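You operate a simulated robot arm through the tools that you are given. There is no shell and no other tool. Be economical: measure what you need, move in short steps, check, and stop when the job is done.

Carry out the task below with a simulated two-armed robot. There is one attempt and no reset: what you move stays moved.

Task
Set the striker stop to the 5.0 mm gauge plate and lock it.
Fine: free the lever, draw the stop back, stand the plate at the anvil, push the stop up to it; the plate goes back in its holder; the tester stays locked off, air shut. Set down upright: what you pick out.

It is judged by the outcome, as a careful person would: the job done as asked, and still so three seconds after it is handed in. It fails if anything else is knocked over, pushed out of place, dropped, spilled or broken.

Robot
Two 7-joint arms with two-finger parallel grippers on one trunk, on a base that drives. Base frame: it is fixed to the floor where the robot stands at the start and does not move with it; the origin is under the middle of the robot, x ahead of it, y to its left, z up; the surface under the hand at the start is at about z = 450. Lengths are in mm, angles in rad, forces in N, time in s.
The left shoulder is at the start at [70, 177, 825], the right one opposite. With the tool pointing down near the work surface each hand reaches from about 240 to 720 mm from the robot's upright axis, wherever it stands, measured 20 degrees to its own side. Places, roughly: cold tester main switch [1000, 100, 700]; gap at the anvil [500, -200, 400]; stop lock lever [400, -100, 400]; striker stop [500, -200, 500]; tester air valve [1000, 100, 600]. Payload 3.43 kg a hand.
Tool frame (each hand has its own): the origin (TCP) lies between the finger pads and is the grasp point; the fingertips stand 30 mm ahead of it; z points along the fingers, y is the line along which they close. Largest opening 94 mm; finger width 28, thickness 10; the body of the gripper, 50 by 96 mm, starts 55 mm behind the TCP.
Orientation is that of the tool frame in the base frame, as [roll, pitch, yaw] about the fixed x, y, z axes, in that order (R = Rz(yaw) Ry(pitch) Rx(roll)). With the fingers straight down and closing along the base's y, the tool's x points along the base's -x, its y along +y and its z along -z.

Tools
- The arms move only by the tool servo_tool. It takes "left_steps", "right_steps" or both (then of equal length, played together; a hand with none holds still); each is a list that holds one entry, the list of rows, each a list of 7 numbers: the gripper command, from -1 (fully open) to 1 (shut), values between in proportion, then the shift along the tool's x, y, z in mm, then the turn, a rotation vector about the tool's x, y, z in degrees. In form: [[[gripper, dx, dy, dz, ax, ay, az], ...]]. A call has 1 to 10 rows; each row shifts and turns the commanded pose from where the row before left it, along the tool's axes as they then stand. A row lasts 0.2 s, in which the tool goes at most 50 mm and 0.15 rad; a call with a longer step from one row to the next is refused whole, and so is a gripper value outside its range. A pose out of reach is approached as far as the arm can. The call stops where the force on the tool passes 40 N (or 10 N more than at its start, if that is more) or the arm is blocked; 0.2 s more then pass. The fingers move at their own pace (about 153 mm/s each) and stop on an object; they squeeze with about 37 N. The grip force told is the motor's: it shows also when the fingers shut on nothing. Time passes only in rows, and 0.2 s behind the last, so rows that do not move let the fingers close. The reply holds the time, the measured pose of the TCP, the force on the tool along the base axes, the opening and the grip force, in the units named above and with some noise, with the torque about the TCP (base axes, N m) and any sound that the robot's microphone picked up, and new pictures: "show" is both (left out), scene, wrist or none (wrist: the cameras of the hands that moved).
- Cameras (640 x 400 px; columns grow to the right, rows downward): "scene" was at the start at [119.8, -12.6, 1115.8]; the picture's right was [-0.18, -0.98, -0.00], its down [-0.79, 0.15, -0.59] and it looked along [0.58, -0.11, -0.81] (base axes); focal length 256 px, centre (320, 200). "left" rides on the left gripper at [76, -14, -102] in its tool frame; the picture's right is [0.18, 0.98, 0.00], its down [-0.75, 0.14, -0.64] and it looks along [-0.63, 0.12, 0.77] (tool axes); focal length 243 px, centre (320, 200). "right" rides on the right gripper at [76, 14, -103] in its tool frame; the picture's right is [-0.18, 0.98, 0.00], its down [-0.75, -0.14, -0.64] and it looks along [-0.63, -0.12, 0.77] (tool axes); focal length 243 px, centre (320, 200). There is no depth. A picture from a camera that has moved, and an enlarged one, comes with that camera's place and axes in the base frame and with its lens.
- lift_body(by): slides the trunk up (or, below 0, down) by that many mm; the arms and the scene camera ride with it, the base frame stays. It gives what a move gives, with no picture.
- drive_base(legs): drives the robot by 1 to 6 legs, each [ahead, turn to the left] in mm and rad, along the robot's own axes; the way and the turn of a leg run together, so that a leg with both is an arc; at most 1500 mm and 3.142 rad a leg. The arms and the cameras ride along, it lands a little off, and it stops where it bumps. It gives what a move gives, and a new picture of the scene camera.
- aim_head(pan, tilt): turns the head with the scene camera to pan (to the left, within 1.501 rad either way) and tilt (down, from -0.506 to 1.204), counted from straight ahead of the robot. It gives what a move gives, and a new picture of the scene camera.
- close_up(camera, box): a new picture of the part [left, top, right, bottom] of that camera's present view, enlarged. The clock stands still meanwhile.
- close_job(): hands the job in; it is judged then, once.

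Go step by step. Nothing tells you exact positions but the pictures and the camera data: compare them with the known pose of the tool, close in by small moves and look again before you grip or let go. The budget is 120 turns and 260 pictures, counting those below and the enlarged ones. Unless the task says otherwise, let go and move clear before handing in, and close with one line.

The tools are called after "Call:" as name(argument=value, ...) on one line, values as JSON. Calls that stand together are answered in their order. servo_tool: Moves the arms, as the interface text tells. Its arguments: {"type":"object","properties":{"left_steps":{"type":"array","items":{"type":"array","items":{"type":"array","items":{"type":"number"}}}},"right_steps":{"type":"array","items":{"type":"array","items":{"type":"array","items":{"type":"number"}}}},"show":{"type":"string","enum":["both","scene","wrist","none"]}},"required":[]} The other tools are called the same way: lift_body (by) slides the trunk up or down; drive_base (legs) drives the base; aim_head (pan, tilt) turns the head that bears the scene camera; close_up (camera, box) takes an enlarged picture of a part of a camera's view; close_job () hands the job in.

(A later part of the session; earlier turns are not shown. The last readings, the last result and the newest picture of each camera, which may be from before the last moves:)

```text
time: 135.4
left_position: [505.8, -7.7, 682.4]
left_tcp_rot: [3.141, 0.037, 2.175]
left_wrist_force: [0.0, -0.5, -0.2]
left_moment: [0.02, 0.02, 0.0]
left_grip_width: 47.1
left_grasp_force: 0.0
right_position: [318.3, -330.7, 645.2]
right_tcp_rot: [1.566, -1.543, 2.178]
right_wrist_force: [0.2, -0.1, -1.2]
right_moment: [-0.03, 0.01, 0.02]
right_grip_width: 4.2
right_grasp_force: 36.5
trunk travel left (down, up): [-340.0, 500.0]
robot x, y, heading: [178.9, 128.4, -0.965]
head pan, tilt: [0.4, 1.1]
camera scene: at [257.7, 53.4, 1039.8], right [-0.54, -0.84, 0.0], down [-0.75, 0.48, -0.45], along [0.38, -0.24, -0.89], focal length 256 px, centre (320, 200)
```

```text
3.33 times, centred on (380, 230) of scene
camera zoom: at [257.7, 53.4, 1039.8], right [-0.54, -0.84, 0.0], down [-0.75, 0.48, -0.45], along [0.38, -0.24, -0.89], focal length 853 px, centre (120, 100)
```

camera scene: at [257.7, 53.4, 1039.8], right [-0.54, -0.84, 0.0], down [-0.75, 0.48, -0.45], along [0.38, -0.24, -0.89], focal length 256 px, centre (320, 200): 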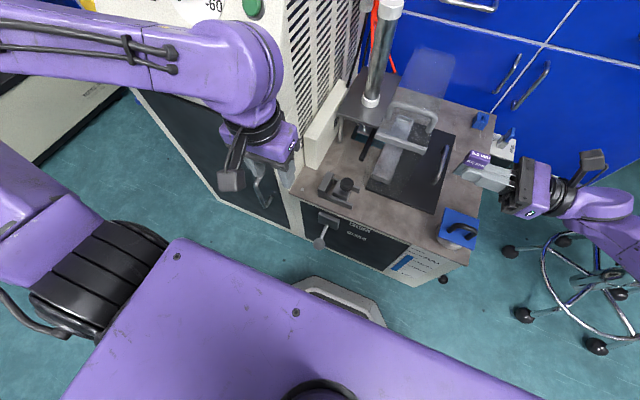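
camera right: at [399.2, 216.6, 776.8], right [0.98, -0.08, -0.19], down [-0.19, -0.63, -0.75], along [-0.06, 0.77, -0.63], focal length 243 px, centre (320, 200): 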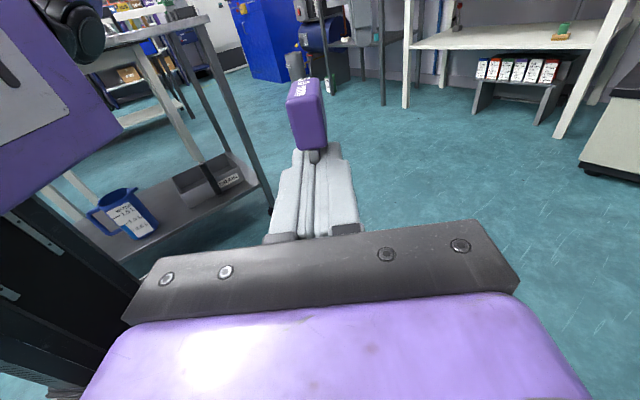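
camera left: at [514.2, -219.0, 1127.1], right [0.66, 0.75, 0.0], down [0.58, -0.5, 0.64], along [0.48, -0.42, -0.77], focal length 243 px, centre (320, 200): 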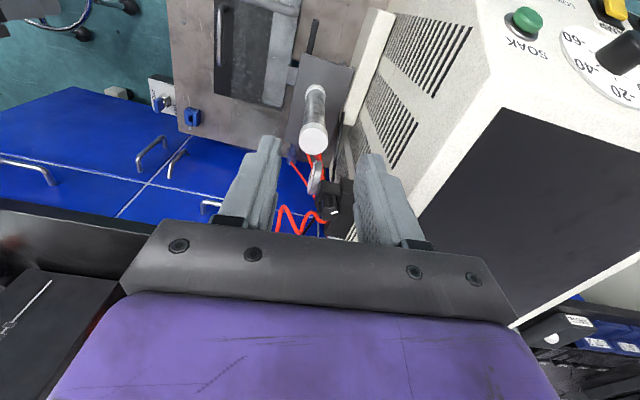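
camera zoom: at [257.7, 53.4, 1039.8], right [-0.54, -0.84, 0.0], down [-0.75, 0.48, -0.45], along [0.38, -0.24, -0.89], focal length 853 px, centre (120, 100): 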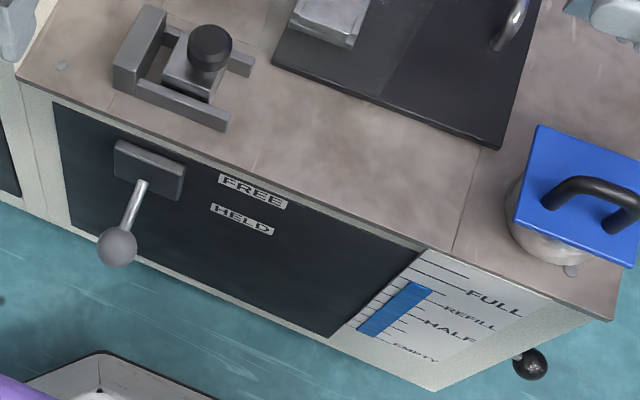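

The lever points outward and down (HELD); ball at about [439, -59, 350]. FREE is up. Left hand: open, move above the ball and descend part-way.

Call:
servo_tool(left_steps=[[[-0.6, -1, -28, 0, 0, 2.2, 0], [-0.6, -1.4, -28, 0, 0, 0, 0], [-0.6, -1.4, -28, 0, 0, 0, 0], [-0.6, 0, 0, 45, 0, 0, 0], [-0.6, 0, 0, 45, 0, 0, 0], [-0.6, 0, 0, 45, 0, 0, 0], [-0.6, 0, 0, 45, 0, 0, 0], [-0.6, 0, 0, 0, 0, 0, 0]]])

Call:
close_up(camera="scene", box=[250, 150, 410, 270])

```text
time: 137.2
left_position: [440.4, -57.9, 502.5]
left_tcp_rot: [-3.14, -0.001, 2.173]
left_wrist_force: [0.2, -0.6, 0.5]
left_moment: [0.04, 0.0, -0.02]
left_grip_width: 75.1
left_grasp_force: 0.1
right_position: [318.7, -329.6, 645.5]
right_tcp_rot: [1.562, -1.542, 2.182]
right_wrist_force: [0.5, 0.0, -0.3]
right_moment: [-0.01, 0.01, -0.02]
right_grip_width: 4.1
right_grasp_force: 37.2
trunk travel left (down, up): [-340.0, 500.0]
robot x, y, heading: [178.4, 129.1, -0.963]
head pan, tilt: [0.4, 1.1]
camera scene: at [257.6, 53.5, 1039.8], right [-0.54, -0.84, 0.0], down [-0.75, 0.48, -0.45], along [0.38, -0.24, -0.89], focal length 256 px, centre (320, 200)
camera left: at [385.7, -3.6, 604.2], right [0.7, 0.71, 0.0], down [0.54, -0.54, 0.64], along [0.46, -0.45, -0.77], focal length 243 px, centre (320, 200)
```

scene: 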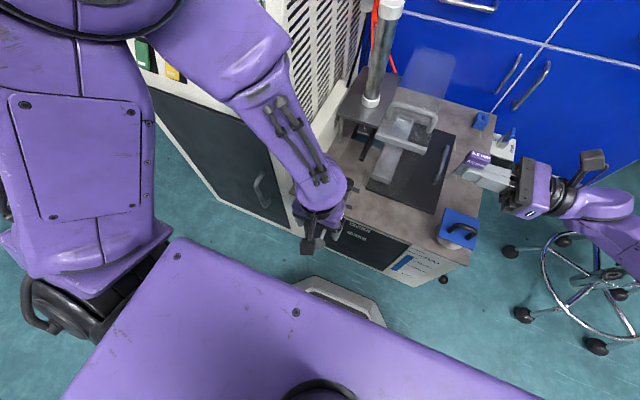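
left: 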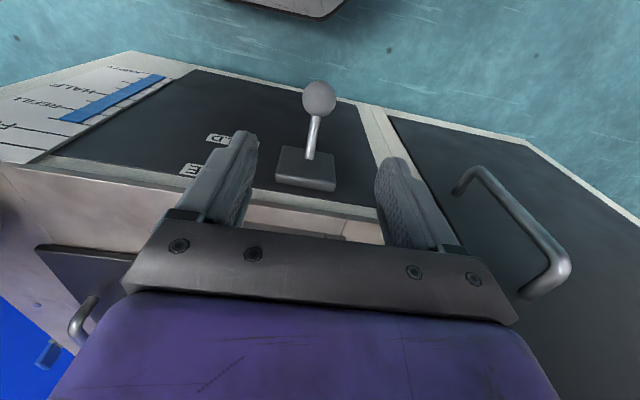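

```text
3.33 times, centred on (330, 210) of scene
camera zoom: at [257.6, 53.5, 1039.8], right [-0.54, -0.84, 0.0], down [-0.75, 0.48, -0.45], along [0.38, -0.24, -0.89], focal length 853 px, centre (287, 167)
```

zoom: 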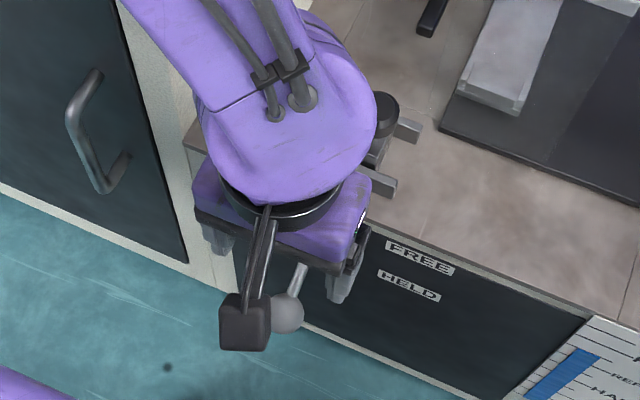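

Call:
servo_tool(left_steps=[[[-0.6, 0, 0, 0, 0, -6.7, 0], [-0.6, 0, 0, 0, 0, -6.7, 0], [-0.6, 0, 0, 0, 0, -6.6, 0], [-0.6, 12.5, 0, 34.3, 0, 0, 0], [-0.6, 12.5, 0, 34.3, 0, 0, 0], [-0.6, 12.5, 0, 34.3, 0, 0, 0], [-0.6, 0, 0, 0, 0, 0, 0]]])

Call:
close_up(camera="left", box=[200, 50, 440, 230])

```text
time: 138.8
left_position: [425.9, -76.1, 391.4]
left_tcp_rot: [-3.091, 0.275, 2.209]
left_wrist_force: [8.1, 1.2, 0.5]
left_moment: [0.07, -0.29, -0.21]
left_grip_width: 79.1
left_grasp_force: 3.9
left hand out of reach, approached as far as the arm can: row 2, 3
right_position: [319.2, -330.6, 645.7]
right_tcp_rot: [1.567, -1.544, 2.179]
right_wrist_force: [-1.0, 0.3, -0.5]
right_moment: [-0.03, 0.04, 0.02]
right_grip_width: 4.2
right_grasp_force: 37.6
trunk travel left (down, up): [-340.0, 500.0]
robot x, y, heading: [178.8, 128.8, -0.965]
head pan, tilt: [0.4, 1.1]
camera scene: at [257.8, 53.5, 1039.4], right [-0.54, -0.84, 0.0], down [-0.75, 0.48, -0.45], along [0.38, -0.24, -0.89], focal length 256 px, centre (320, 200)
camera left: at [359.0, 0.3, 469.3], right [0.69, 0.72, -0.1], down [0.47, -0.34, 0.82], along [0.55, -0.61, -0.57], focal length 243 px, centre (320, 200)
```

scene: 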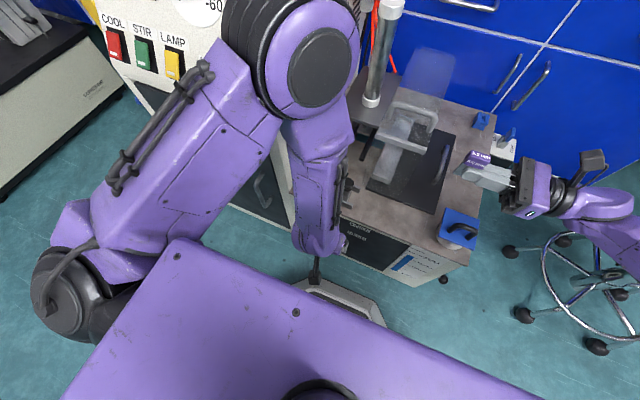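
left: 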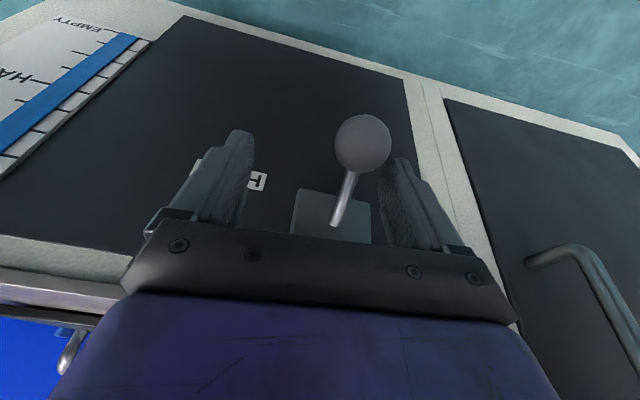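

```text
2.22 times, centred on (320, 140) of left
camera zoom: at [359.0, 0.3, 469.3], right [0.69, 0.72, -0.1], down [0.47, -0.34, 0.82], along [0.55, -0.61, -0.57], focal length 539 px, centre (320, 333)
```

zoom: 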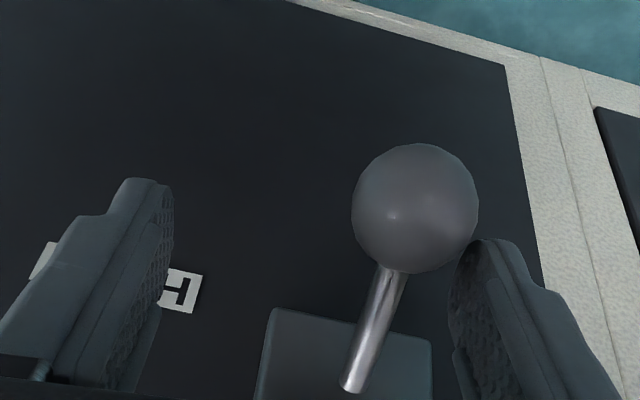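

The lever is too near my body for a comfortable arm posture. I back the hand out, then back the robot up about 100 mm.

Call:
servo_tool(left_steps=[[[-0.6, -12.5, 0, -34.3, 0, 0, 0], [-0.6, -12.5, 0, -34.3, 0, 0, 0], [-0.6, -12.5, 0, -34.3, 0, 0, 0], [-0.6, 0, 0, -20, 0, 6.7, 0], [-0.6, 0, 0, -20, 0, 6.7, 0], [-0.6, 0, 0, 0, 0, 6.6, 0], [-0.6, 0, 0, 0, 0, 0, 0]]])

```text
time: 139.5
left_position: [390.6, -19.2, 416.5]
left_tcp_rot: [-3.101, 0.047, 2.206]
left_wrist_force: [1.0, 0.4, 0.3]
left_moment: [0.04, 0.01, 0.01]
left_grip_width: 74.9
left_grasp_force: 0.1
right_position: [318.4, -331.3, 645.3]
right_tcp_rot: [1.565, -1.542, 2.181]
right_wrist_force: [-0.6, -0.1, -1.0]
right_moment: [-0.02, 0.04, 0.01]
right_grip_width: 4.2
right_grasp_force: 37.1
trunk travel left (down, up): [-340.0, 500.0]
robot x, y, heading: [178.0, 132.1, -0.966]
head pan, tilt: [0.4, 1.1]
stopped in row 3 (left hand): the arm was blocked; the commanded pose is now the measured one
camera scene: at [257.8, 53.3, 1039.7], right [-0.54, -0.84, 0.0], down [-0.75, 0.48, -0.45], along [0.38, -0.24, -0.89], focal length 256 px, centre (320, 200)
camera left: at [334.8, 41.2, 515.4], right [0.68, 0.73, -0.05], down [0.56, -0.48, 0.67], along [0.46, -0.48, -0.74], focal length 243 px, centre (320, 200)
```

scene: 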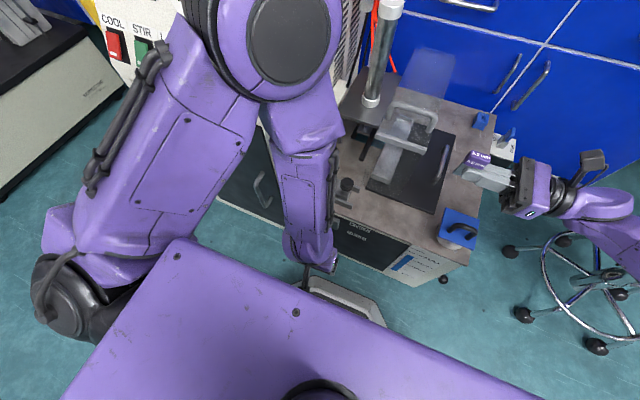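
left: 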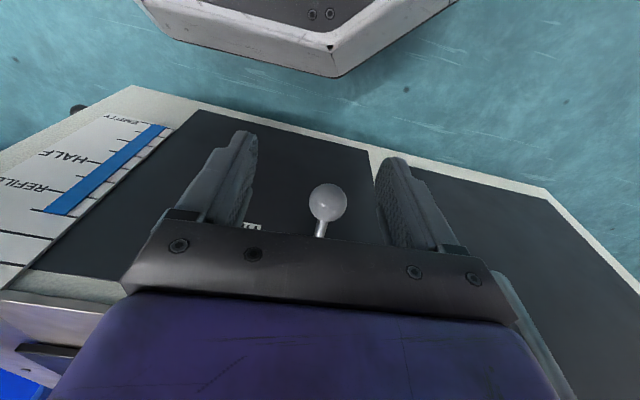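

Call:
drive_base(legs=[[-60, 0], [-60, 0]])

Call:
servo_tool(left_steps=[[[-0.6, -30, 0, -10, 0, 2.2, 0], [-0.6, -30, 0, -30, 0, 0, 0], [-0.6, -30, 0, -30, 0, 0, 0], [-0.6, 0, 0, -30, 0, 0, 0], [-0.6, 0, 0, -30, 0, 0, 0], [-0.6, 0, 0, 0, 0, 0, 0]]])

```text
time: 141.0
left_position: [322.0, 81.1, 417.3]
left_tcp_rot: [-3.102, 0.046, 2.204]
left_wrist_force: [0.2, 1.1, 0.1]
left_moment: [-0.02, 0.0, 0.0]
left_grip_width: 75.1
left_grasp_force: 0.0
right_position: [249.3, -231.3, 646.7]
right_tcp_rot: [1.562, -1.54, 2.184]
right_wrist_force: [0.2, -0.2, -1.0]
right_moment: [-0.02, 0.02, -0.04]
right_grip_width: 4.1
right_grasp_force: 37.5
trunk travel left (down, up): [-340.0, 500.0]
robot x, y, heading: [111.0, 226.0, -0.966]
head pan, tilt: [0.4, 1.1]
camera scene: at [189.0, 152.6, 1039.9], right [-0.54, -0.84, 0.0], down [-0.75, 0.48, -0.45], along [0.38, -0.24, -0.89], focal length 256 px, centre (320, 200)
```

scene: 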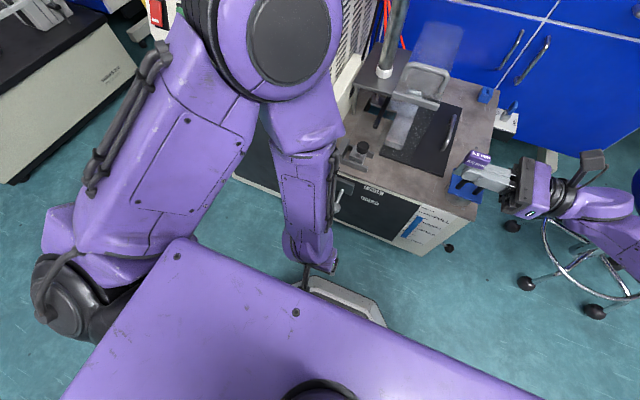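

```text
time: 142.4
left_position: [378.3, 12.4, 549.3]
left_tcp_rot: [-3.103, 0.006, 2.202]
left_wrist_force: [0.3, 0.7, -0.7]
left_moment: [-0.04, 0.01, 0.02]
left_grip_width: 75.3
left_grasp_force: 0.1
right_position: [250.6, -232.3, 646.8]
right_tcp_rot: [1.561, -1.542, 2.185]
right_wrist_force: [-0.5, -0.3, -0.7]
right_moment: [-0.02, 0.03, 0.03]
right_grip_width: 4.0
right_grasp_force: 37.5
trunk travel left (down, up): [-340.0, 500.0]
robot x, y, heading: [108.9, 227.7, -0.963]
head pan, tilt: [0.4, 1.1]
camera scene: at [189.4, 152.0, 1039.8], right [-0.54, -0.84, 0.0], down [-0.75, 0.48, -0.45], along [0.38, -0.24, -0.89], focal length 256 px, centre (320, 200)
camera left: at [325.2, 68.7, 649.7], right [0.68, 0.73, -0.04], down [0.58, -0.51, 0.64], along [0.45, -0.46, -0.77], focal length 243 px, centre (320, 200)
```

scene: 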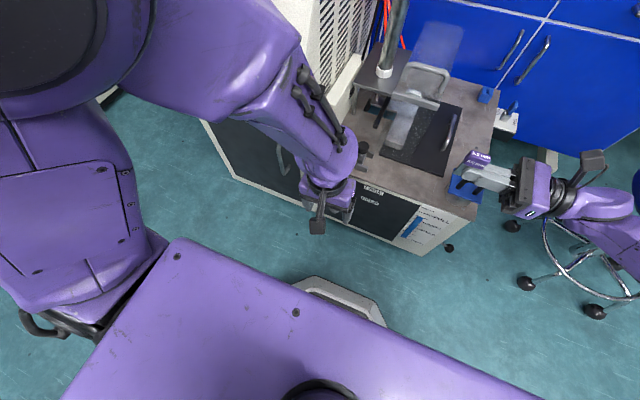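
left: 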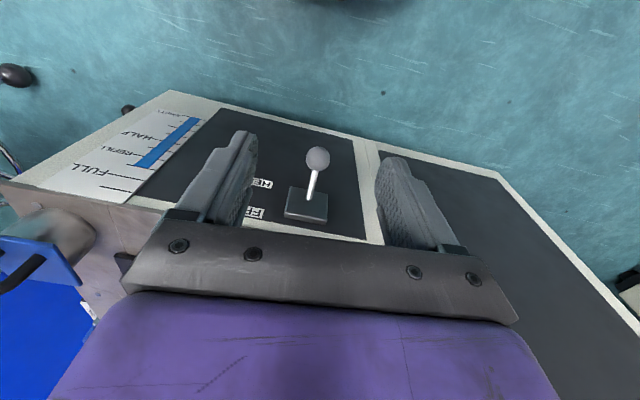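

Now the ball is 420 mm ahead, comfortable. Approach again with a 20° lean.

Call:
servo_tool(left_steps=[[[-0.6, -32, 2.8, 0, -2.2, 0, 0], [-0.6, -32, 2.8, 0, 0, 0, 0], [-0.6, -31, 2.7, 0, 0, 0, 0], [-0.6, 0, 0, 0, 0, -6.7, 0], [-0.6, 0, 0, 0, 0, -6.7, 0], [-0.6, 0, 0, 0, 0, -6.6, 0], [-0.6, 13.2, 0, 36.3, 0, 0, 0], [-0.6, 13.2, 0, 36.3, 0, 0, 0], [-0.6, 13.2, 0, 36.3, 0, 0, 0], [-0.6, 0, 0, 0, 0, 0, 0]]])

Call:
close_up(camera="scene", box=[270, 130, 430, 250])

```text
time: 144.6
left_position: [445.1, -66.2, 438.2]
left_tcp_rot: [-3.083, 0.352, 2.272]
left_wrist_force: [0.4, 0.4, 0.0]
left_moment: [0.01, 0.03, -0.01]
left_grip_width: 75.4
left_grasp_force: 0.1
right_position: [250.0, -231.7, 644.5]
right_tcp_rot: [1.563, -1.543, 2.18]
right_wrist_force: [-0.2, -0.7, -1.1]
right_moment: [0.01, 0.01, -0.04]
right_grip_width: 4.2
right_grasp_force: 36.5
trunk travel left (down, up): [-340.0, 500.0]
robot x, y, heading: [109.4, 227.5, -0.967]
head pan, tilt: [0.4, 1.1]
camera scene: at [189.5, 152.2, 1039.8], right [-0.54, -0.84, 0.0], down [-0.75, 0.48, -0.45], along [0.38, -0.24, -0.89], focal length 256 px, centre (320, 200)
camera left: at [370.6, 11.5, 509.0], right [0.65, 0.75, -0.12], down [0.45, -0.26, 0.85], along [0.61, -0.61, -0.51], focal length 243 px, centre (320, 200)
```

scene: 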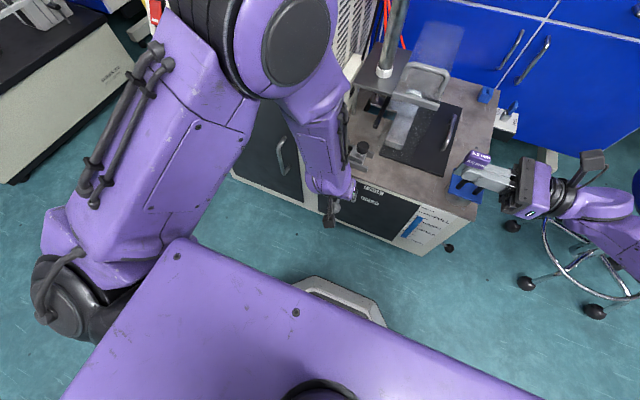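
left: 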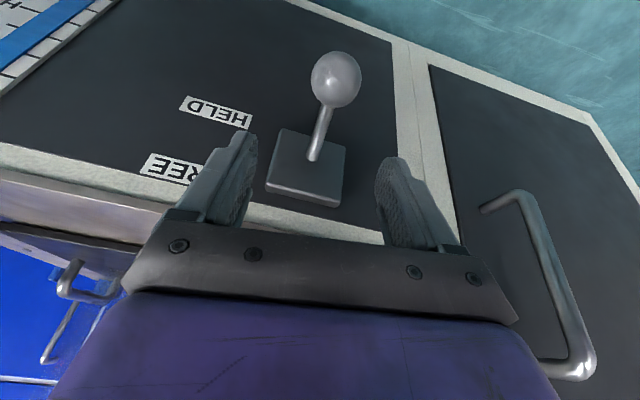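

```text
3.33 times, centred on (350, 190) of scene
camera zoom: at [189.5, 152.2, 1039.8], right [-0.54, -0.84, 0.0], down [-0.75, 0.48, -0.45], along [0.38, -0.24, -0.89], focal length 853 px, centre (220, 233)
```

zoom: 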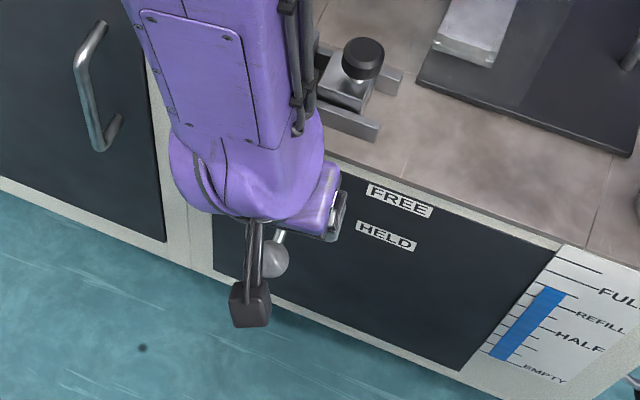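

Call:
servo_tool(left_steps=[[[-0.6, 11.4, 1.9, 25.2, 0, 0, 0], [-0.6, 11.4, 1.9, 25.2, 0, 0, 0], [-0.6, 11.4, 1.9, 25.2, 0, 0, 0], [-0.6, 0, 0, 0, 0, 0, 0]]])

Call:
close_up(camera="scene", box=[270, 130, 430, 250])

```text
time: 145.6
left_position: [443.6, -50.1, 349.0]
left_tcp_rot: [3.141, 0.357, 2.202]
left_wrist_force: [-0.1, 1.0, -0.3]
left_moment: [0.04, 0.03, 0.01]
left_grip_width: 75.4
left_grasp_force: 0.0
right_position: [250.0, -232.3, 645.2]
right_tcp_rot: [1.562, -1.542, 2.183]
right_wrist_force: [-0.2, -0.4, -1.5]
right_moment: [-0.01, 0.03, -0.02]
right_grip_width: 4.2
right_grasp_force: 37.3
trunk travel left (down, up): [-340.0, 500.0]
robot x, y, heading: [105.5, 227.4, -0.968]
head pan, tilt: [0.4, 1.1]
camera scene: at [189.4, 152.0, 1039.8], right [-0.54, -0.84, 0.0], down [-0.75, 0.48, -0.45], along [0.38, -0.24, -0.89], focal length 256 px, centre (320, 200)
camera left: at [369.5, 27.5, 417.9], right [0.69, 0.72, -0.06], down [0.4, -0.31, 0.86], along [0.6, -0.62, -0.5], focal length 243 px, centre (320, 200)
```

scene: 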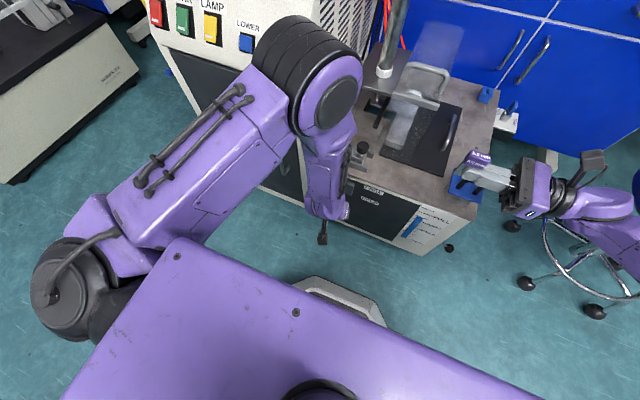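
left: 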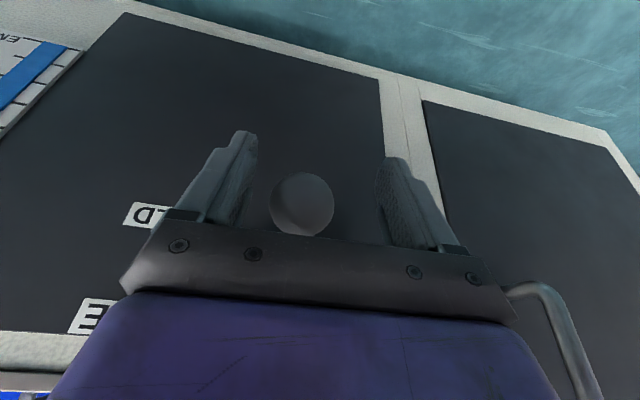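

```text
3.33 times, centred on (350, 190) of scene
camera zoom: at [189.4, 152.0, 1039.8], right [-0.54, -0.84, 0.0], down [-0.75, 0.48, -0.45], along [0.38, -0.24, -0.89], focal length 853 px, centre (220, 233)
```

zoom: 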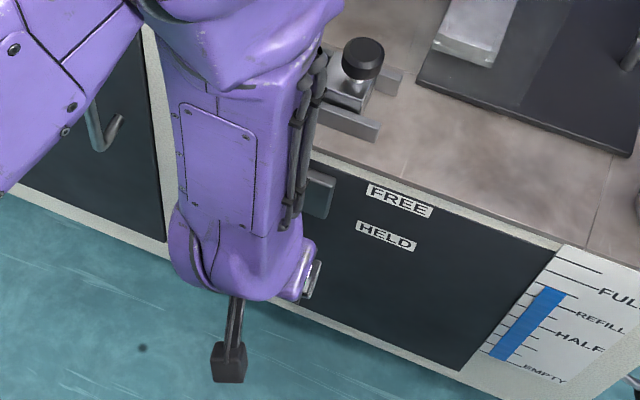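

Call:
servo_tool(left_steps=[[[-0.6, -8.3, -8, -3.3, 0, 0, 0], [-0.2, 0, 0, 0, 0, 0, 0], [0.2, 0, 0, 0, 0, 0, 0], [0.6, 0, 0, 0, 0, 0, 0], [0.6, 0, 0, 0, 0, 0, 0]]])

```text
time: 146.8
left_position: [440.8, -61.5, 355.6]
left_tcp_rot: [-3.139, 0.355, 2.203]
left_wrist_force: [3.1, 2.8, -2.5]
left_moment: [0.0, 0.02, 0.0]
left_grip_width: 33.2
left_grasp_force: 45.0
right_position: [250.8, -232.1, 646.3]
right_tcp_rot: [1.569, -1.543, 2.175]
right_wrist_force: [0.7, -0.3, -1.9]
right_moment: [-0.03, -0.02, 0.0]
right_grip_width: 4.1
right_grasp_force: 37.4
trunk travel left (down, up): [-340.0, 500.0]
robot x, y, heading: [108.7, 230.1, -0.967]
head pan, tilt: [0.4, 1.1]
camera scene: at [189.7, 152.1, 1039.8], right [-0.54, -0.84, 0.0], down [-0.75, 0.48, -0.45], along [0.38, -0.24, -0.89], focal length 256 px, centre (320, 200)
camera left: at [367.1, 17.1, 424.7], right [0.69, 0.72, -0.07], down [0.4, -0.3, 0.86], along [0.6, -0.62, -0.5], focal length 243 px, centre (320, 200)
```

scene: 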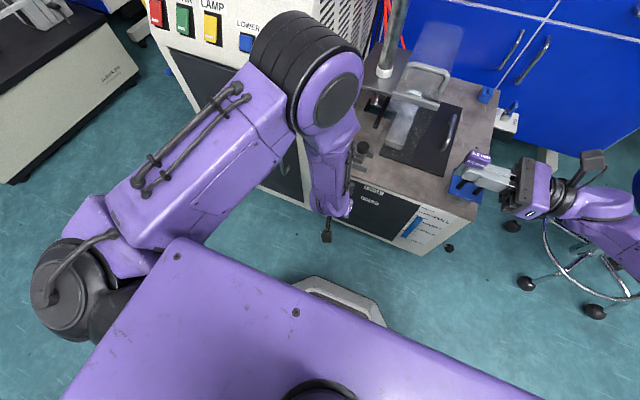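
left: 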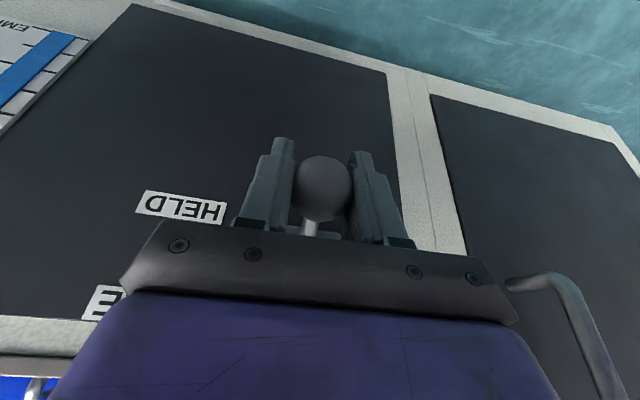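

Ball gripped. Swing the lever up along its arc, first half.

Call:
servo_tool(left_steps=[[[0.6, 0.2, 0, -10.8, 0, 0, 0], [0.6, -1.4, 0, -12.3, 0, 0, 0], [0.6, -4.2, 0, -11.2, 0, 0, 0], [0.6, 0, 0, 0, 0, 0, 0]]])

```text
time: 147.8
left_position: [435.6, -53.4, 385.2]
left_tcp_rot: [-3.128, 0.341, 2.224]
left_wrist_force: [-5.4, -15.1, -21.9]
left_moment: [1.01, 0.66, -0.04]
left_grip_width: 33.2
left_grasp_force: 44.8
right_position: [251.2, -233.5, 643.0]
right_tcp_rot: [1.514, -1.55, 2.23]
right_wrist_force: [0.1, 0.6, -2.0]
right_moment: [0.05, -0.09, -0.02]
right_grip_width: 3.9
right_grasp_force: 36.9
trunk travel left (down, up): [-340.0, 500.0]
robot x, y, heading: [113.6, 226.2, -0.968]
head pan, tilt: [0.4, 1.1]
camera scene: at [190.4, 149.6, 1039.4], right [-0.54, -0.84, 0.0], down [-0.75, 0.48, -0.45], along [0.38, -0.24, -0.89], focal length 256 px, centre (320, 200)
camera left: at [362.1, 23.1, 456.4], right [0.68, 0.73, -0.07], down [0.42, -0.31, 0.85], along [0.6, -0.61, -0.52], focal length 243 px, centre (320, 200)
```

scene: 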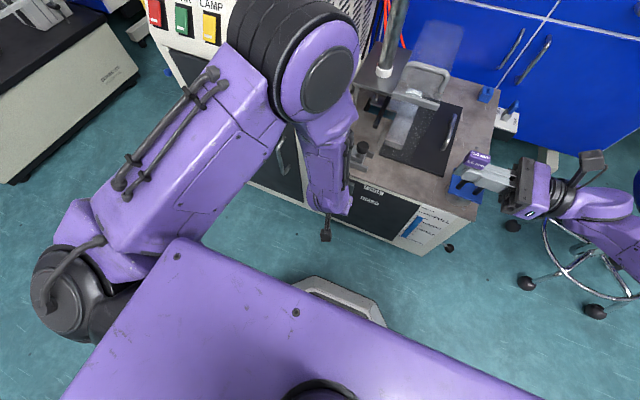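
left: 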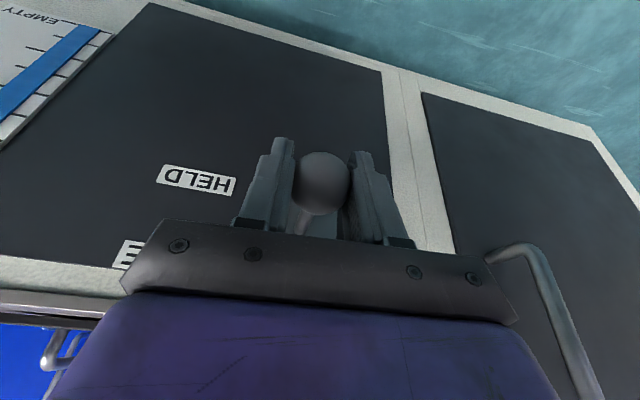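

Call:
servo_tool(left_steps=[[[0.6, -7, 0, -10.2, 0, 0, 0], [0.6, -7, 0, -10.2, 0, 0, 0], [0.6, -8, 0, -8, 0, 0, 0], [0.6, 0, 0, 0, 0, 0, 0]]])

```text
time: 148.4
left_position: [435.7, -53.7, 397.8]
left_tcp_rot: [-3.117, 0.317, 2.239]
left_wrist_force: [-0.1, -7.7, -9.3]
left_moment: [0.34, 0.7, -0.34]
left_grip_width: 33.0
left_grasp_force: 44.5
right_position: [250.3, -233.2, 646.7]
right_tcp_rot: [1.592, -1.542, 2.149]
right_wrist_force: [0.3, -0.1, -1.3]
right_moment: [0.0, 0.01, -0.01]
right_grip_width: 4.1
right_grasp_force: 37.4
trunk travel left (down, up): [-340.0, 500.0]
robot x, y, heading: [111.2, 224.4, -0.968]
head pan, tilt: [0.4, 1.1]
stopped in row 2 (left hand): the force on the tool passed its limit at 44 N (the readings are from after the stop); the commanded pose is now the measured one
camera scene: at [190.2, 151.0, 1039.9], right [-0.54, -0.84, 0.0], down [-0.75, 0.48, -0.45], along [0.38, -0.24, -0.89], focal length 256 px, centre (320, 200)
camera left: at [362.6, 21.9, 470.5], right [0.67, 0.74, -0.08], down [0.44, -0.31, 0.84], along [0.6, -0.6, -0.53], focal length 243 px, centre (320, 200)
```

scene: 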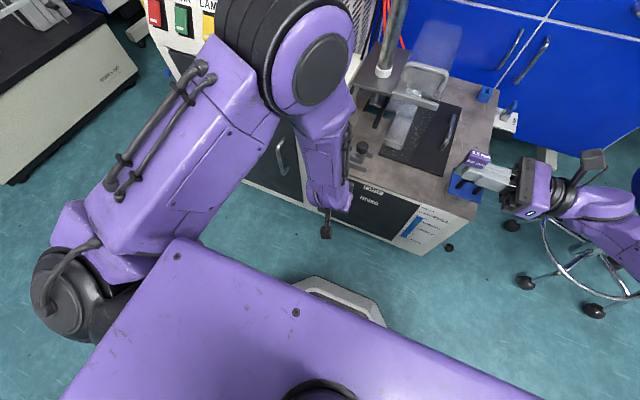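
left: 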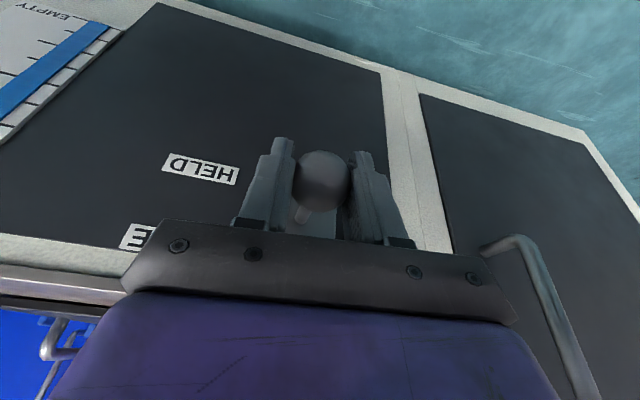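

Call:
servo_tool(left_steps=[[[0.6, -2, 0, -5.6, 0, 0, 0], [0.6, -2, 0, -5.6, 0, 0, 0], [0.6, -2, 0, -5.6, 0, 0, 0], [0.6, 0, 0, 0, 0, 0, 0]]], show="wrist")

```text
time: 149.0
left_position: [436.6, -52.4, 404.3]
left_tcp_rot: [-3.112, 0.308, 2.248]
left_wrist_force: [0.0, -9.5, -12.9]
left_moment: [0.46, 0.76, -0.24]
left_grip_width: 33.4
left_grasp_force: 44.2
right_position: [251.6, -232.5, 647.2]
right_tcp_rot: [1.573, -1.542, 2.17]
right_wrist_force: [-0.4, -0.7, -0.3]
right_moment: [0.02, 0.03, -0.02]
right_grip_width: 4.1
right_grasp_force: 37.1
trunk travel left (down, up): [-340.0, 500.0]
robot x, y, heading: [109.6, 224.0, -0.97]
head pan, tilt: [0.4, 1.1]
stopped in row 2 (left hand): the force on the tool passed its limit at 54 N (the readings are from after the stop); the commanded pose is now the measured one
camera left: at [362.7, 21.2, 477.7], right [0.66, 0.74, -0.08], down [0.45, -0.31, 0.84], along [0.6, -0.59, -0.54], focal length 243 px, centre (320, 200)
```

left: 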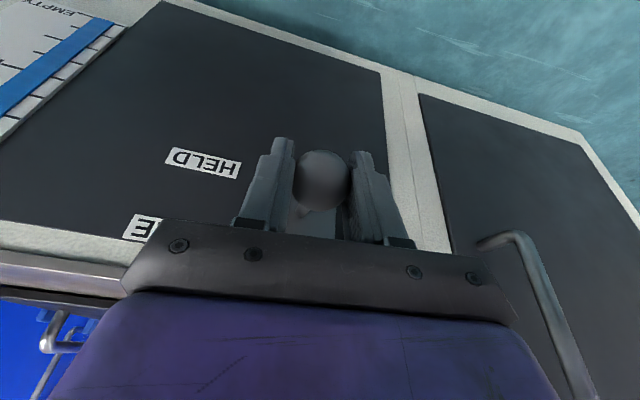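

Call:
servo_tool(left_steps=[[[0.6, -1.5, 0, -2.5, 0, 0, 0], [0.6, -1.5, 0, -2.5, 0, 0, 0], [0.6, -1.5, 0, -2.5, 0, 0, 0], [0.6, -1.5, 0, -2.5, 0, 0, 0], [0.6, 0, 0, 0, 0, 0, 0]]], show="none")

```text
time: 149.9
left_position: [436.2, -53.6, 409.9]
left_tcp_rot: [-3.104, 0.301, 2.256]
left_wrist_force: [-0.3, -11.1, -13.6]
left_moment: [0.45, 0.71, -0.24]
left_grip_width: 33.0
left_grasp_force: 44.9
right_position: [251.1, -234.0, 647.2]
right_tcp_rot: [1.578, -1.54, 2.165]
right_wrist_force: [-0.3, 0.8, -0.6]
right_moment: [-0.02, 0.0, -0.01]
right_grip_width: 3.9
right_grasp_force: 37.3
trunk travel left (down, up): [-340.0, 500.0]
robot x, y, heading: [109.1, 228.7, -0.978]
head pan, tilt: [0.4, 1.1]
stopped in row 4 (left hand): the force on the tool passed its limit at 41 N (the readings are from after the stop); the commanded pose is now the measured one
```

Call:
servo_tool(left_steps=[[[0.6, -1.5, 0, -2.5, 0, 3, 0], [0.6, -1.5, 0, -2.5, 0, 3, 0], [0.6, -1.5, 0, -2.5, 0, 3, 0], [0.6, -1.5, 0, -2.5, 0, 3, 0], [0.6, -1.5, 0, -2.5, 0, 3, 0], [0.6, 0, 0, 0, 0, 0, 0]]], show="wrist")

```text
time: 151.0
left_position: [438.3, -56.3, 422.5]
left_tcp_rot: [-3.089, 0.072, 2.265]
left_wrist_force: [4.7, -8.6, -34.4]
left_moment: [-0.44, -0.23, -0.13]
left_grip_width: 32.9
left_grasp_force: 45.2
right_position: [251.4, -234.0, 644.6]
right_tcp_rot: [1.607, -1.543, 2.137]
right_wrist_force: [-0.1, -0.5, -0.5]
right_moment: [-0.01, 0.04, -0.01]
right_grip_width: 4.0
right_grasp_force: 37.3
trunk travel left (down, up): [-340.0, 500.0]
robot x, y, heading: [109.7, 226.3, -0.975]
head pan, tilt: [0.4, 1.1]
stopped in row 5 (left hand): the force on the tool passed its limit at 50 N (the readings are from after the stop); the commanded pose is now the measured one
camera left: at [379.5, 1.7, 519.7], right [0.64, 0.77, -0.07], down [0.59, -0.43, 0.69], along [0.5, -0.48, -0.73], focal length 243 px, centre (320, 200)
```

left: 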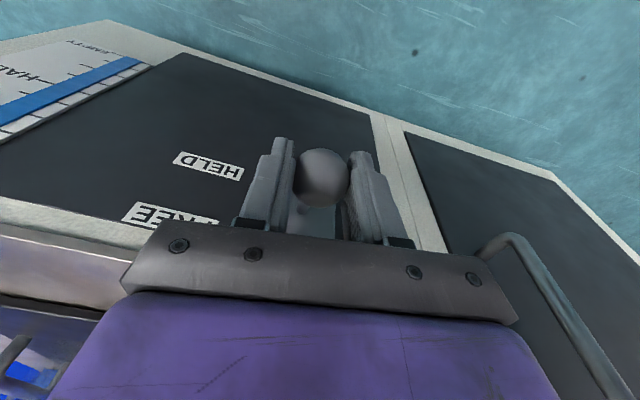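

Strong steady resistance now at z≈422 — likely the upper end stop. I'll open the fingers and look at the lever.

Call:
servo_tool(left_steps=[[[0.2, 0, 0, 0, 0, 0, 0], [-0.6, 0, 0, 0, 0, 0, 0], [-0.6, 0, 0, 0, 0, 0, 0], [-0.6, 3, 0, -20, 0, 0, 0], [-0.6, 3, 0, -40, 0, 0, 0], [-0.6, 0, 0, -40, 0, 0, 0], [-0.6, 0, 0, 0, 0, 0, 0]]])

Call:
close_up(camera="left", box=[160, 60, 440, 240])

Call:
close_up(camera="scene", box=[270, 120, 430, 240])

```text
time: 152.6
left_position: [434.5, -43.0, 525.9]
left_tcp_rot: [-3.091, 0.078, 2.26]
left_wrist_force: [0.2, -0.1, 0.6]
left_moment: [0.03, 0.02, -0.04]
left_grip_width: 75.2
left_grasp_force: 0.0
right_position: [250.4, -232.8, 647.4]
right_tcp_rot: [1.565, -1.539, 2.182]
right_wrist_force: [0.9, 0.6, -0.6]
right_moment: [0.01, 0.01, 0.0]
right_grip_width: 3.9
right_grasp_force: 37.1
trunk travel left (down, up): [-340.0, 500.0]
robot x, y, heading: [111.8, 225.9, -0.976]
head pan, tilt: [0.4, 1.1]
camera scene: at [188.7, 150.9, 1039.8], right [-0.54, -0.84, 0.0], down [-0.75, 0.48, -0.45], along [0.38, -0.25, -0.89], focal length 256 px, centre (320, 200)
camera left: at [373.2, 16.1, 621.8], right [0.64, 0.76, -0.06], down [0.58, -0.43, 0.69], along [0.5, -0.48, -0.72], focal length 243 px, centre (320, 200)
```

scene: 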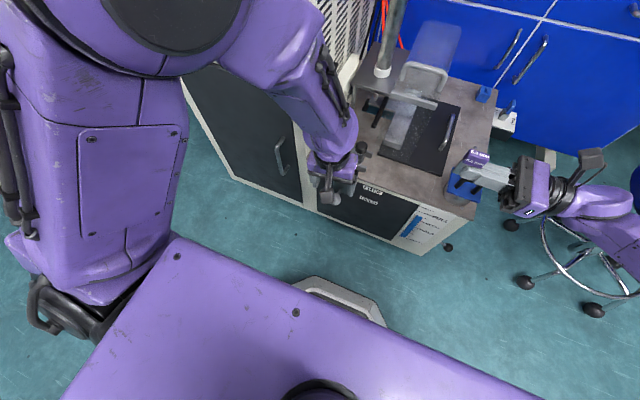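
left: 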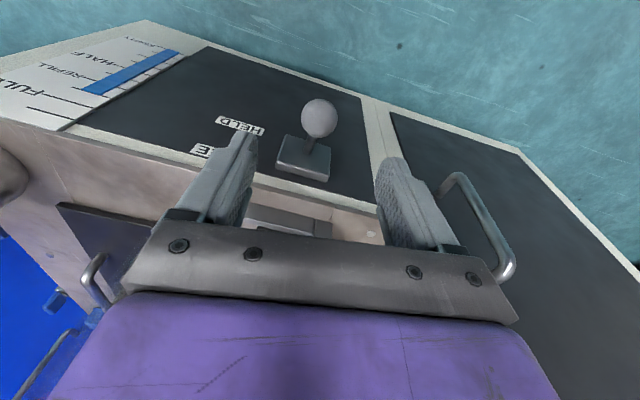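

```text
2.22 times, centred on (300, 150) of left
camera zoom: at [373.2, 16.1, 621.8], right [0.64, 0.76, -0.06], down [0.58, -0.43, 0.69], along [0.5, -0.48, -0.72], focal length 539 px, centre (364, 311)
```

zoom: 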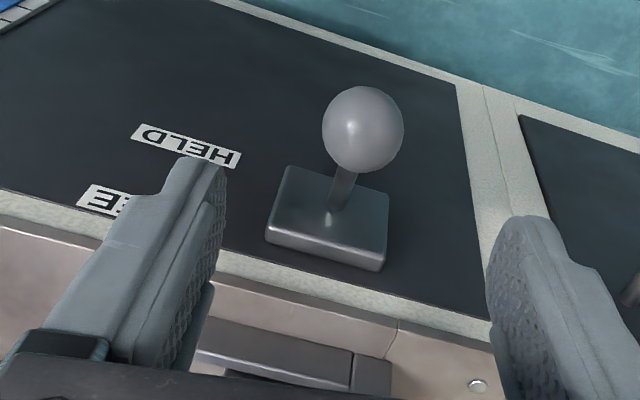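

```text
3.33 times, centred on (350, 180) of scene
camera zoom: at [188.7, 150.9, 1039.8], right [-0.54, -0.84, 0.0], down [-0.75, 0.48, -0.45], along [0.38, -0.25, -0.89], focal length 853 px, centre (220, 267)
```

zoom: 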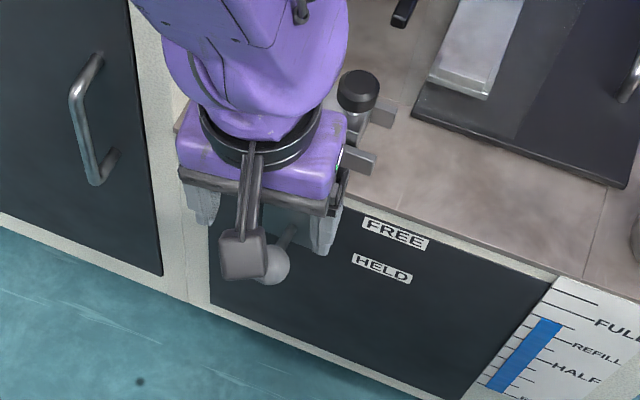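

The lever is now up at FREE. Next, look at the stop from closer with the left wrist camera.

Call:
servo_tool(left_steps=[[[-0.6, 0, 0, -40, -2.9, 4.4, 0], [-0.6, 0, -14, -45, 0, 0, 0], [-0.6, -30, -14, -5, 0, 0, 0], [-0.6, -30, -13, 0, 0, 0, 0], [-0.6, -10, 0, 0, 0, 0, 0], [-0.6, 0, 0, 0, 0, 0, 0]]])

Call:
close_up(camera="left", box=[200, 50, 440, 230])

Call:
close_up(camera="scene", box=[300, 100, 420, 200])

```text
time: 154.0
left_position: [445.2, -119.2, 614.4]
left_tcp_rot: [3.141, -0.002, 2.26]
left_wrist_force: [0.7, -0.1, -0.4]
left_moment: [0.01, 0.0, 0.04]
left_grip_width: 75.1
left_grasp_force: 0.1
right_position: [250.0, -233.6, 645.1]
right_tcp_rot: [1.569, -1.539, 2.175]
right_wrist_force: [-0.4, 0.8, -0.3]
right_moment: [-0.01, 0.01, 0.01]
right_grip_width: 4.2
right_grasp_force: 36.0
trunk travel left (down, up): [-340.0, 500.0]
robot x, y, heading: [110.6, 223.3, -0.965]
head pan, tilt: [0.4, 1.1]
camera scene: at [188.8, 151.1, 1039.8], right [-0.54, -0.84, 0.0], down [-0.75, 0.48, -0.45], along [0.38, -0.25, -0.89], focal length 256 px, centre (320, 200)
camera left: at [387.2, -68.9, 716.1], right [0.64, 0.77, 0.0], down [0.59, -0.49, 0.64], along [0.49, -0.41, -0.77], focal length 243 px, centre (320, 200)
```

scene: 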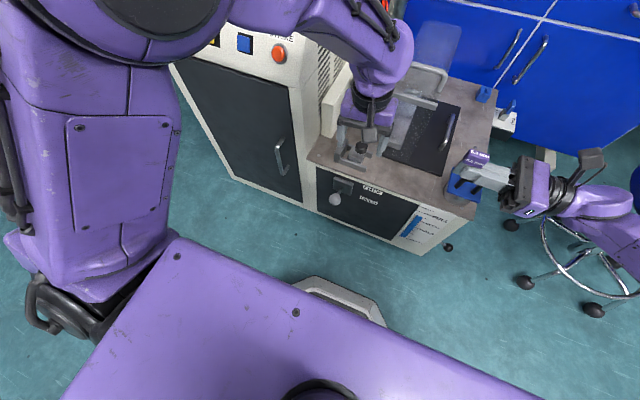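
left: 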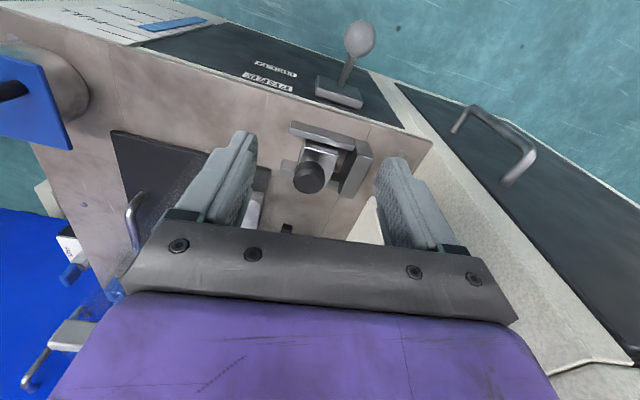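

```text
2.22 times, centred on (320, 140) of left
camera zoom: at [387.2, -68.9, 716.1], right [0.64, 0.77, 0.0], down [0.59, -0.49, 0.64], along [0.49, -0.41, -0.77], focal length 539 px, centre (320, 333)
```

zoom: 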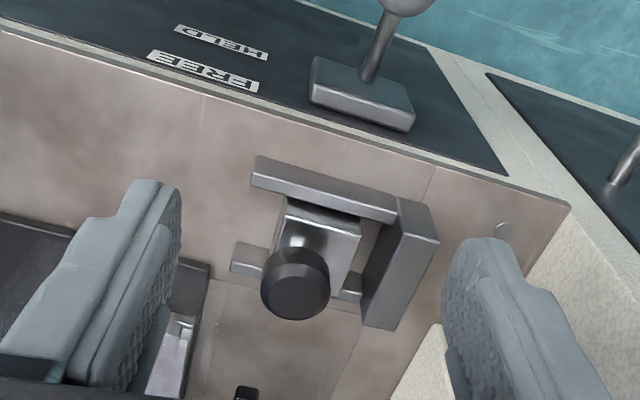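

```text
4.00 times, centred on (360, 150) of scene
camera zoom: at [188.8, 151.1, 1039.8], right [-0.54, -0.84, 0.0], down [-0.75, 0.48, -0.45], along [0.38, -0.25, -0.89], focal length 1023 px, centre (160, 400)
```

zoom: 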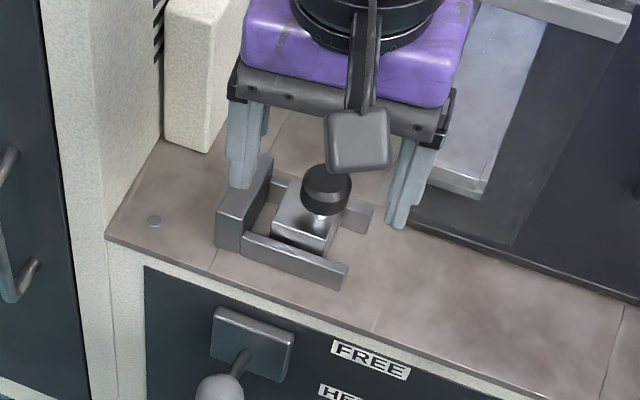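

The knob of the stop is at about [483, -164], top z≈528; the anvil face is ~40 mm to its left. Align the left hand over the knob.

Call:
servo_tool(left_steps=[[[-0.6, -30, 0, 0, 0, 0, 6], [-0.6, -29, 3, 0, 0, 0, 0], [-0.6, 0, 0, 25, 0, 0, 0], [-0.6, 0, 0, 20, 0, 0, 0], [-0.6, 0, 0, 0, 0, 0, 0]]])

Call:
close_up(camera="left", box=[200, 80, 440, 260])

Call:
close_up(camera="scene", box=[300, 100, 420, 200])

```text
time: 155.2
left_position: [483.5, -164.8, 569.6]
left_tcp_rot: [3.141, 0.001, 2.156]
left_wrist_force: [0.3, 0.3, -1.5]
left_moment: [0.0, 0.0, -0.01]
left_grip_width: 75.3
left_grasp_force: 0.1
right_position: [249.7, -232.5, 645.3]
right_tcp_rot: [1.57, -1.539, 2.174]
right_wrist_force: [-0.3, 0.0, -0.4]
right_moment: [-0.04, 0.06, -0.01]
right_grip_width: 4.0
right_grasp_force: 36.3
trunk travel left (down, up): [-340.0, 500.0]
robot x, y, heading: [111.4, 225.0, -0.971]
head pan, tilt: [0.4, 1.1]
camera scene: at [188.8, 151.1, 1039.8], right [-0.54, -0.84, 0.0], down [-0.75, 0.48, -0.45], along [0.38, -0.25, -0.89], focal length 256 px, centre (320, 200)
camera left: at [430.4, -108.8, 671.6], right [0.72, 0.7, 0.0], down [0.53, -0.55, 0.64], along [0.45, -0.46, -0.77], focal length 243 px, centre (320, 200)
```

scene: 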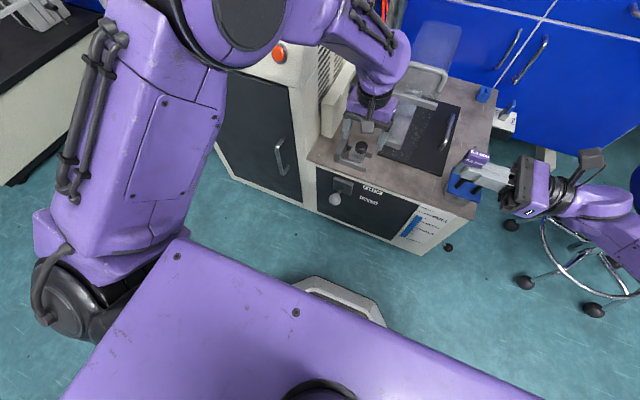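
left: 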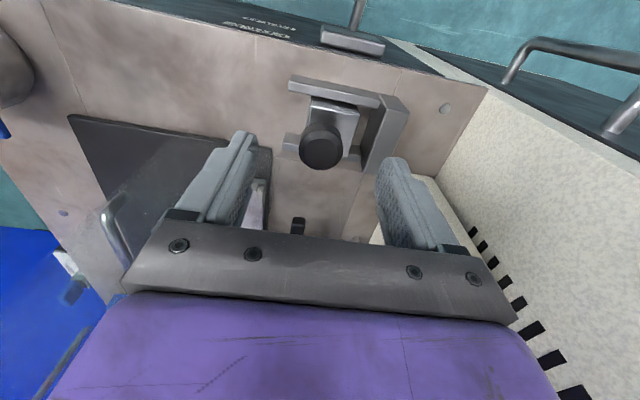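

```text
2.22 times, centred on (320, 170) of left
camera zoom: at [430.4, -108.8, 671.6], right [0.72, 0.7, 0.0], down [0.53, -0.55, 0.64], along [0.45, -0.46, -0.77], focal length 539 px, centre (320, 267)
```

zoom: 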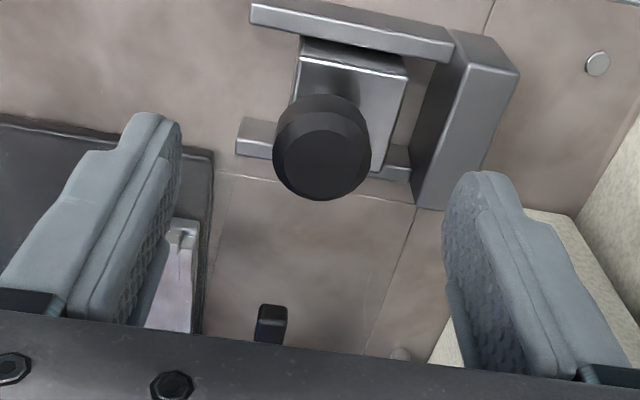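

```text
4.00 times, centred on (360, 150) of scene
camera zoom: at [188.8, 151.1, 1039.8], right [-0.54, -0.84, 0.0], down [-0.75, 0.48, -0.45], along [0.38, -0.25, -0.89], focal length 1023 px, centre (160, 400)
```

zoom: 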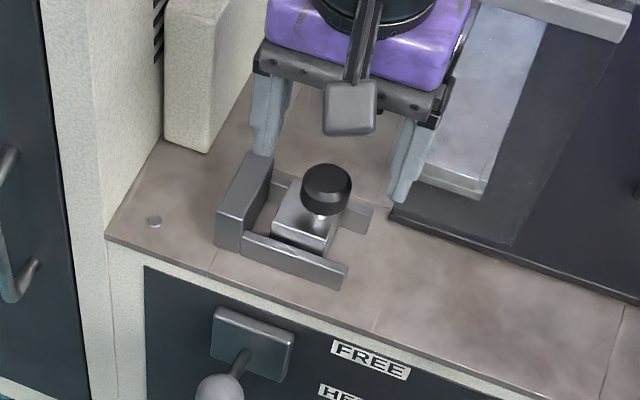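

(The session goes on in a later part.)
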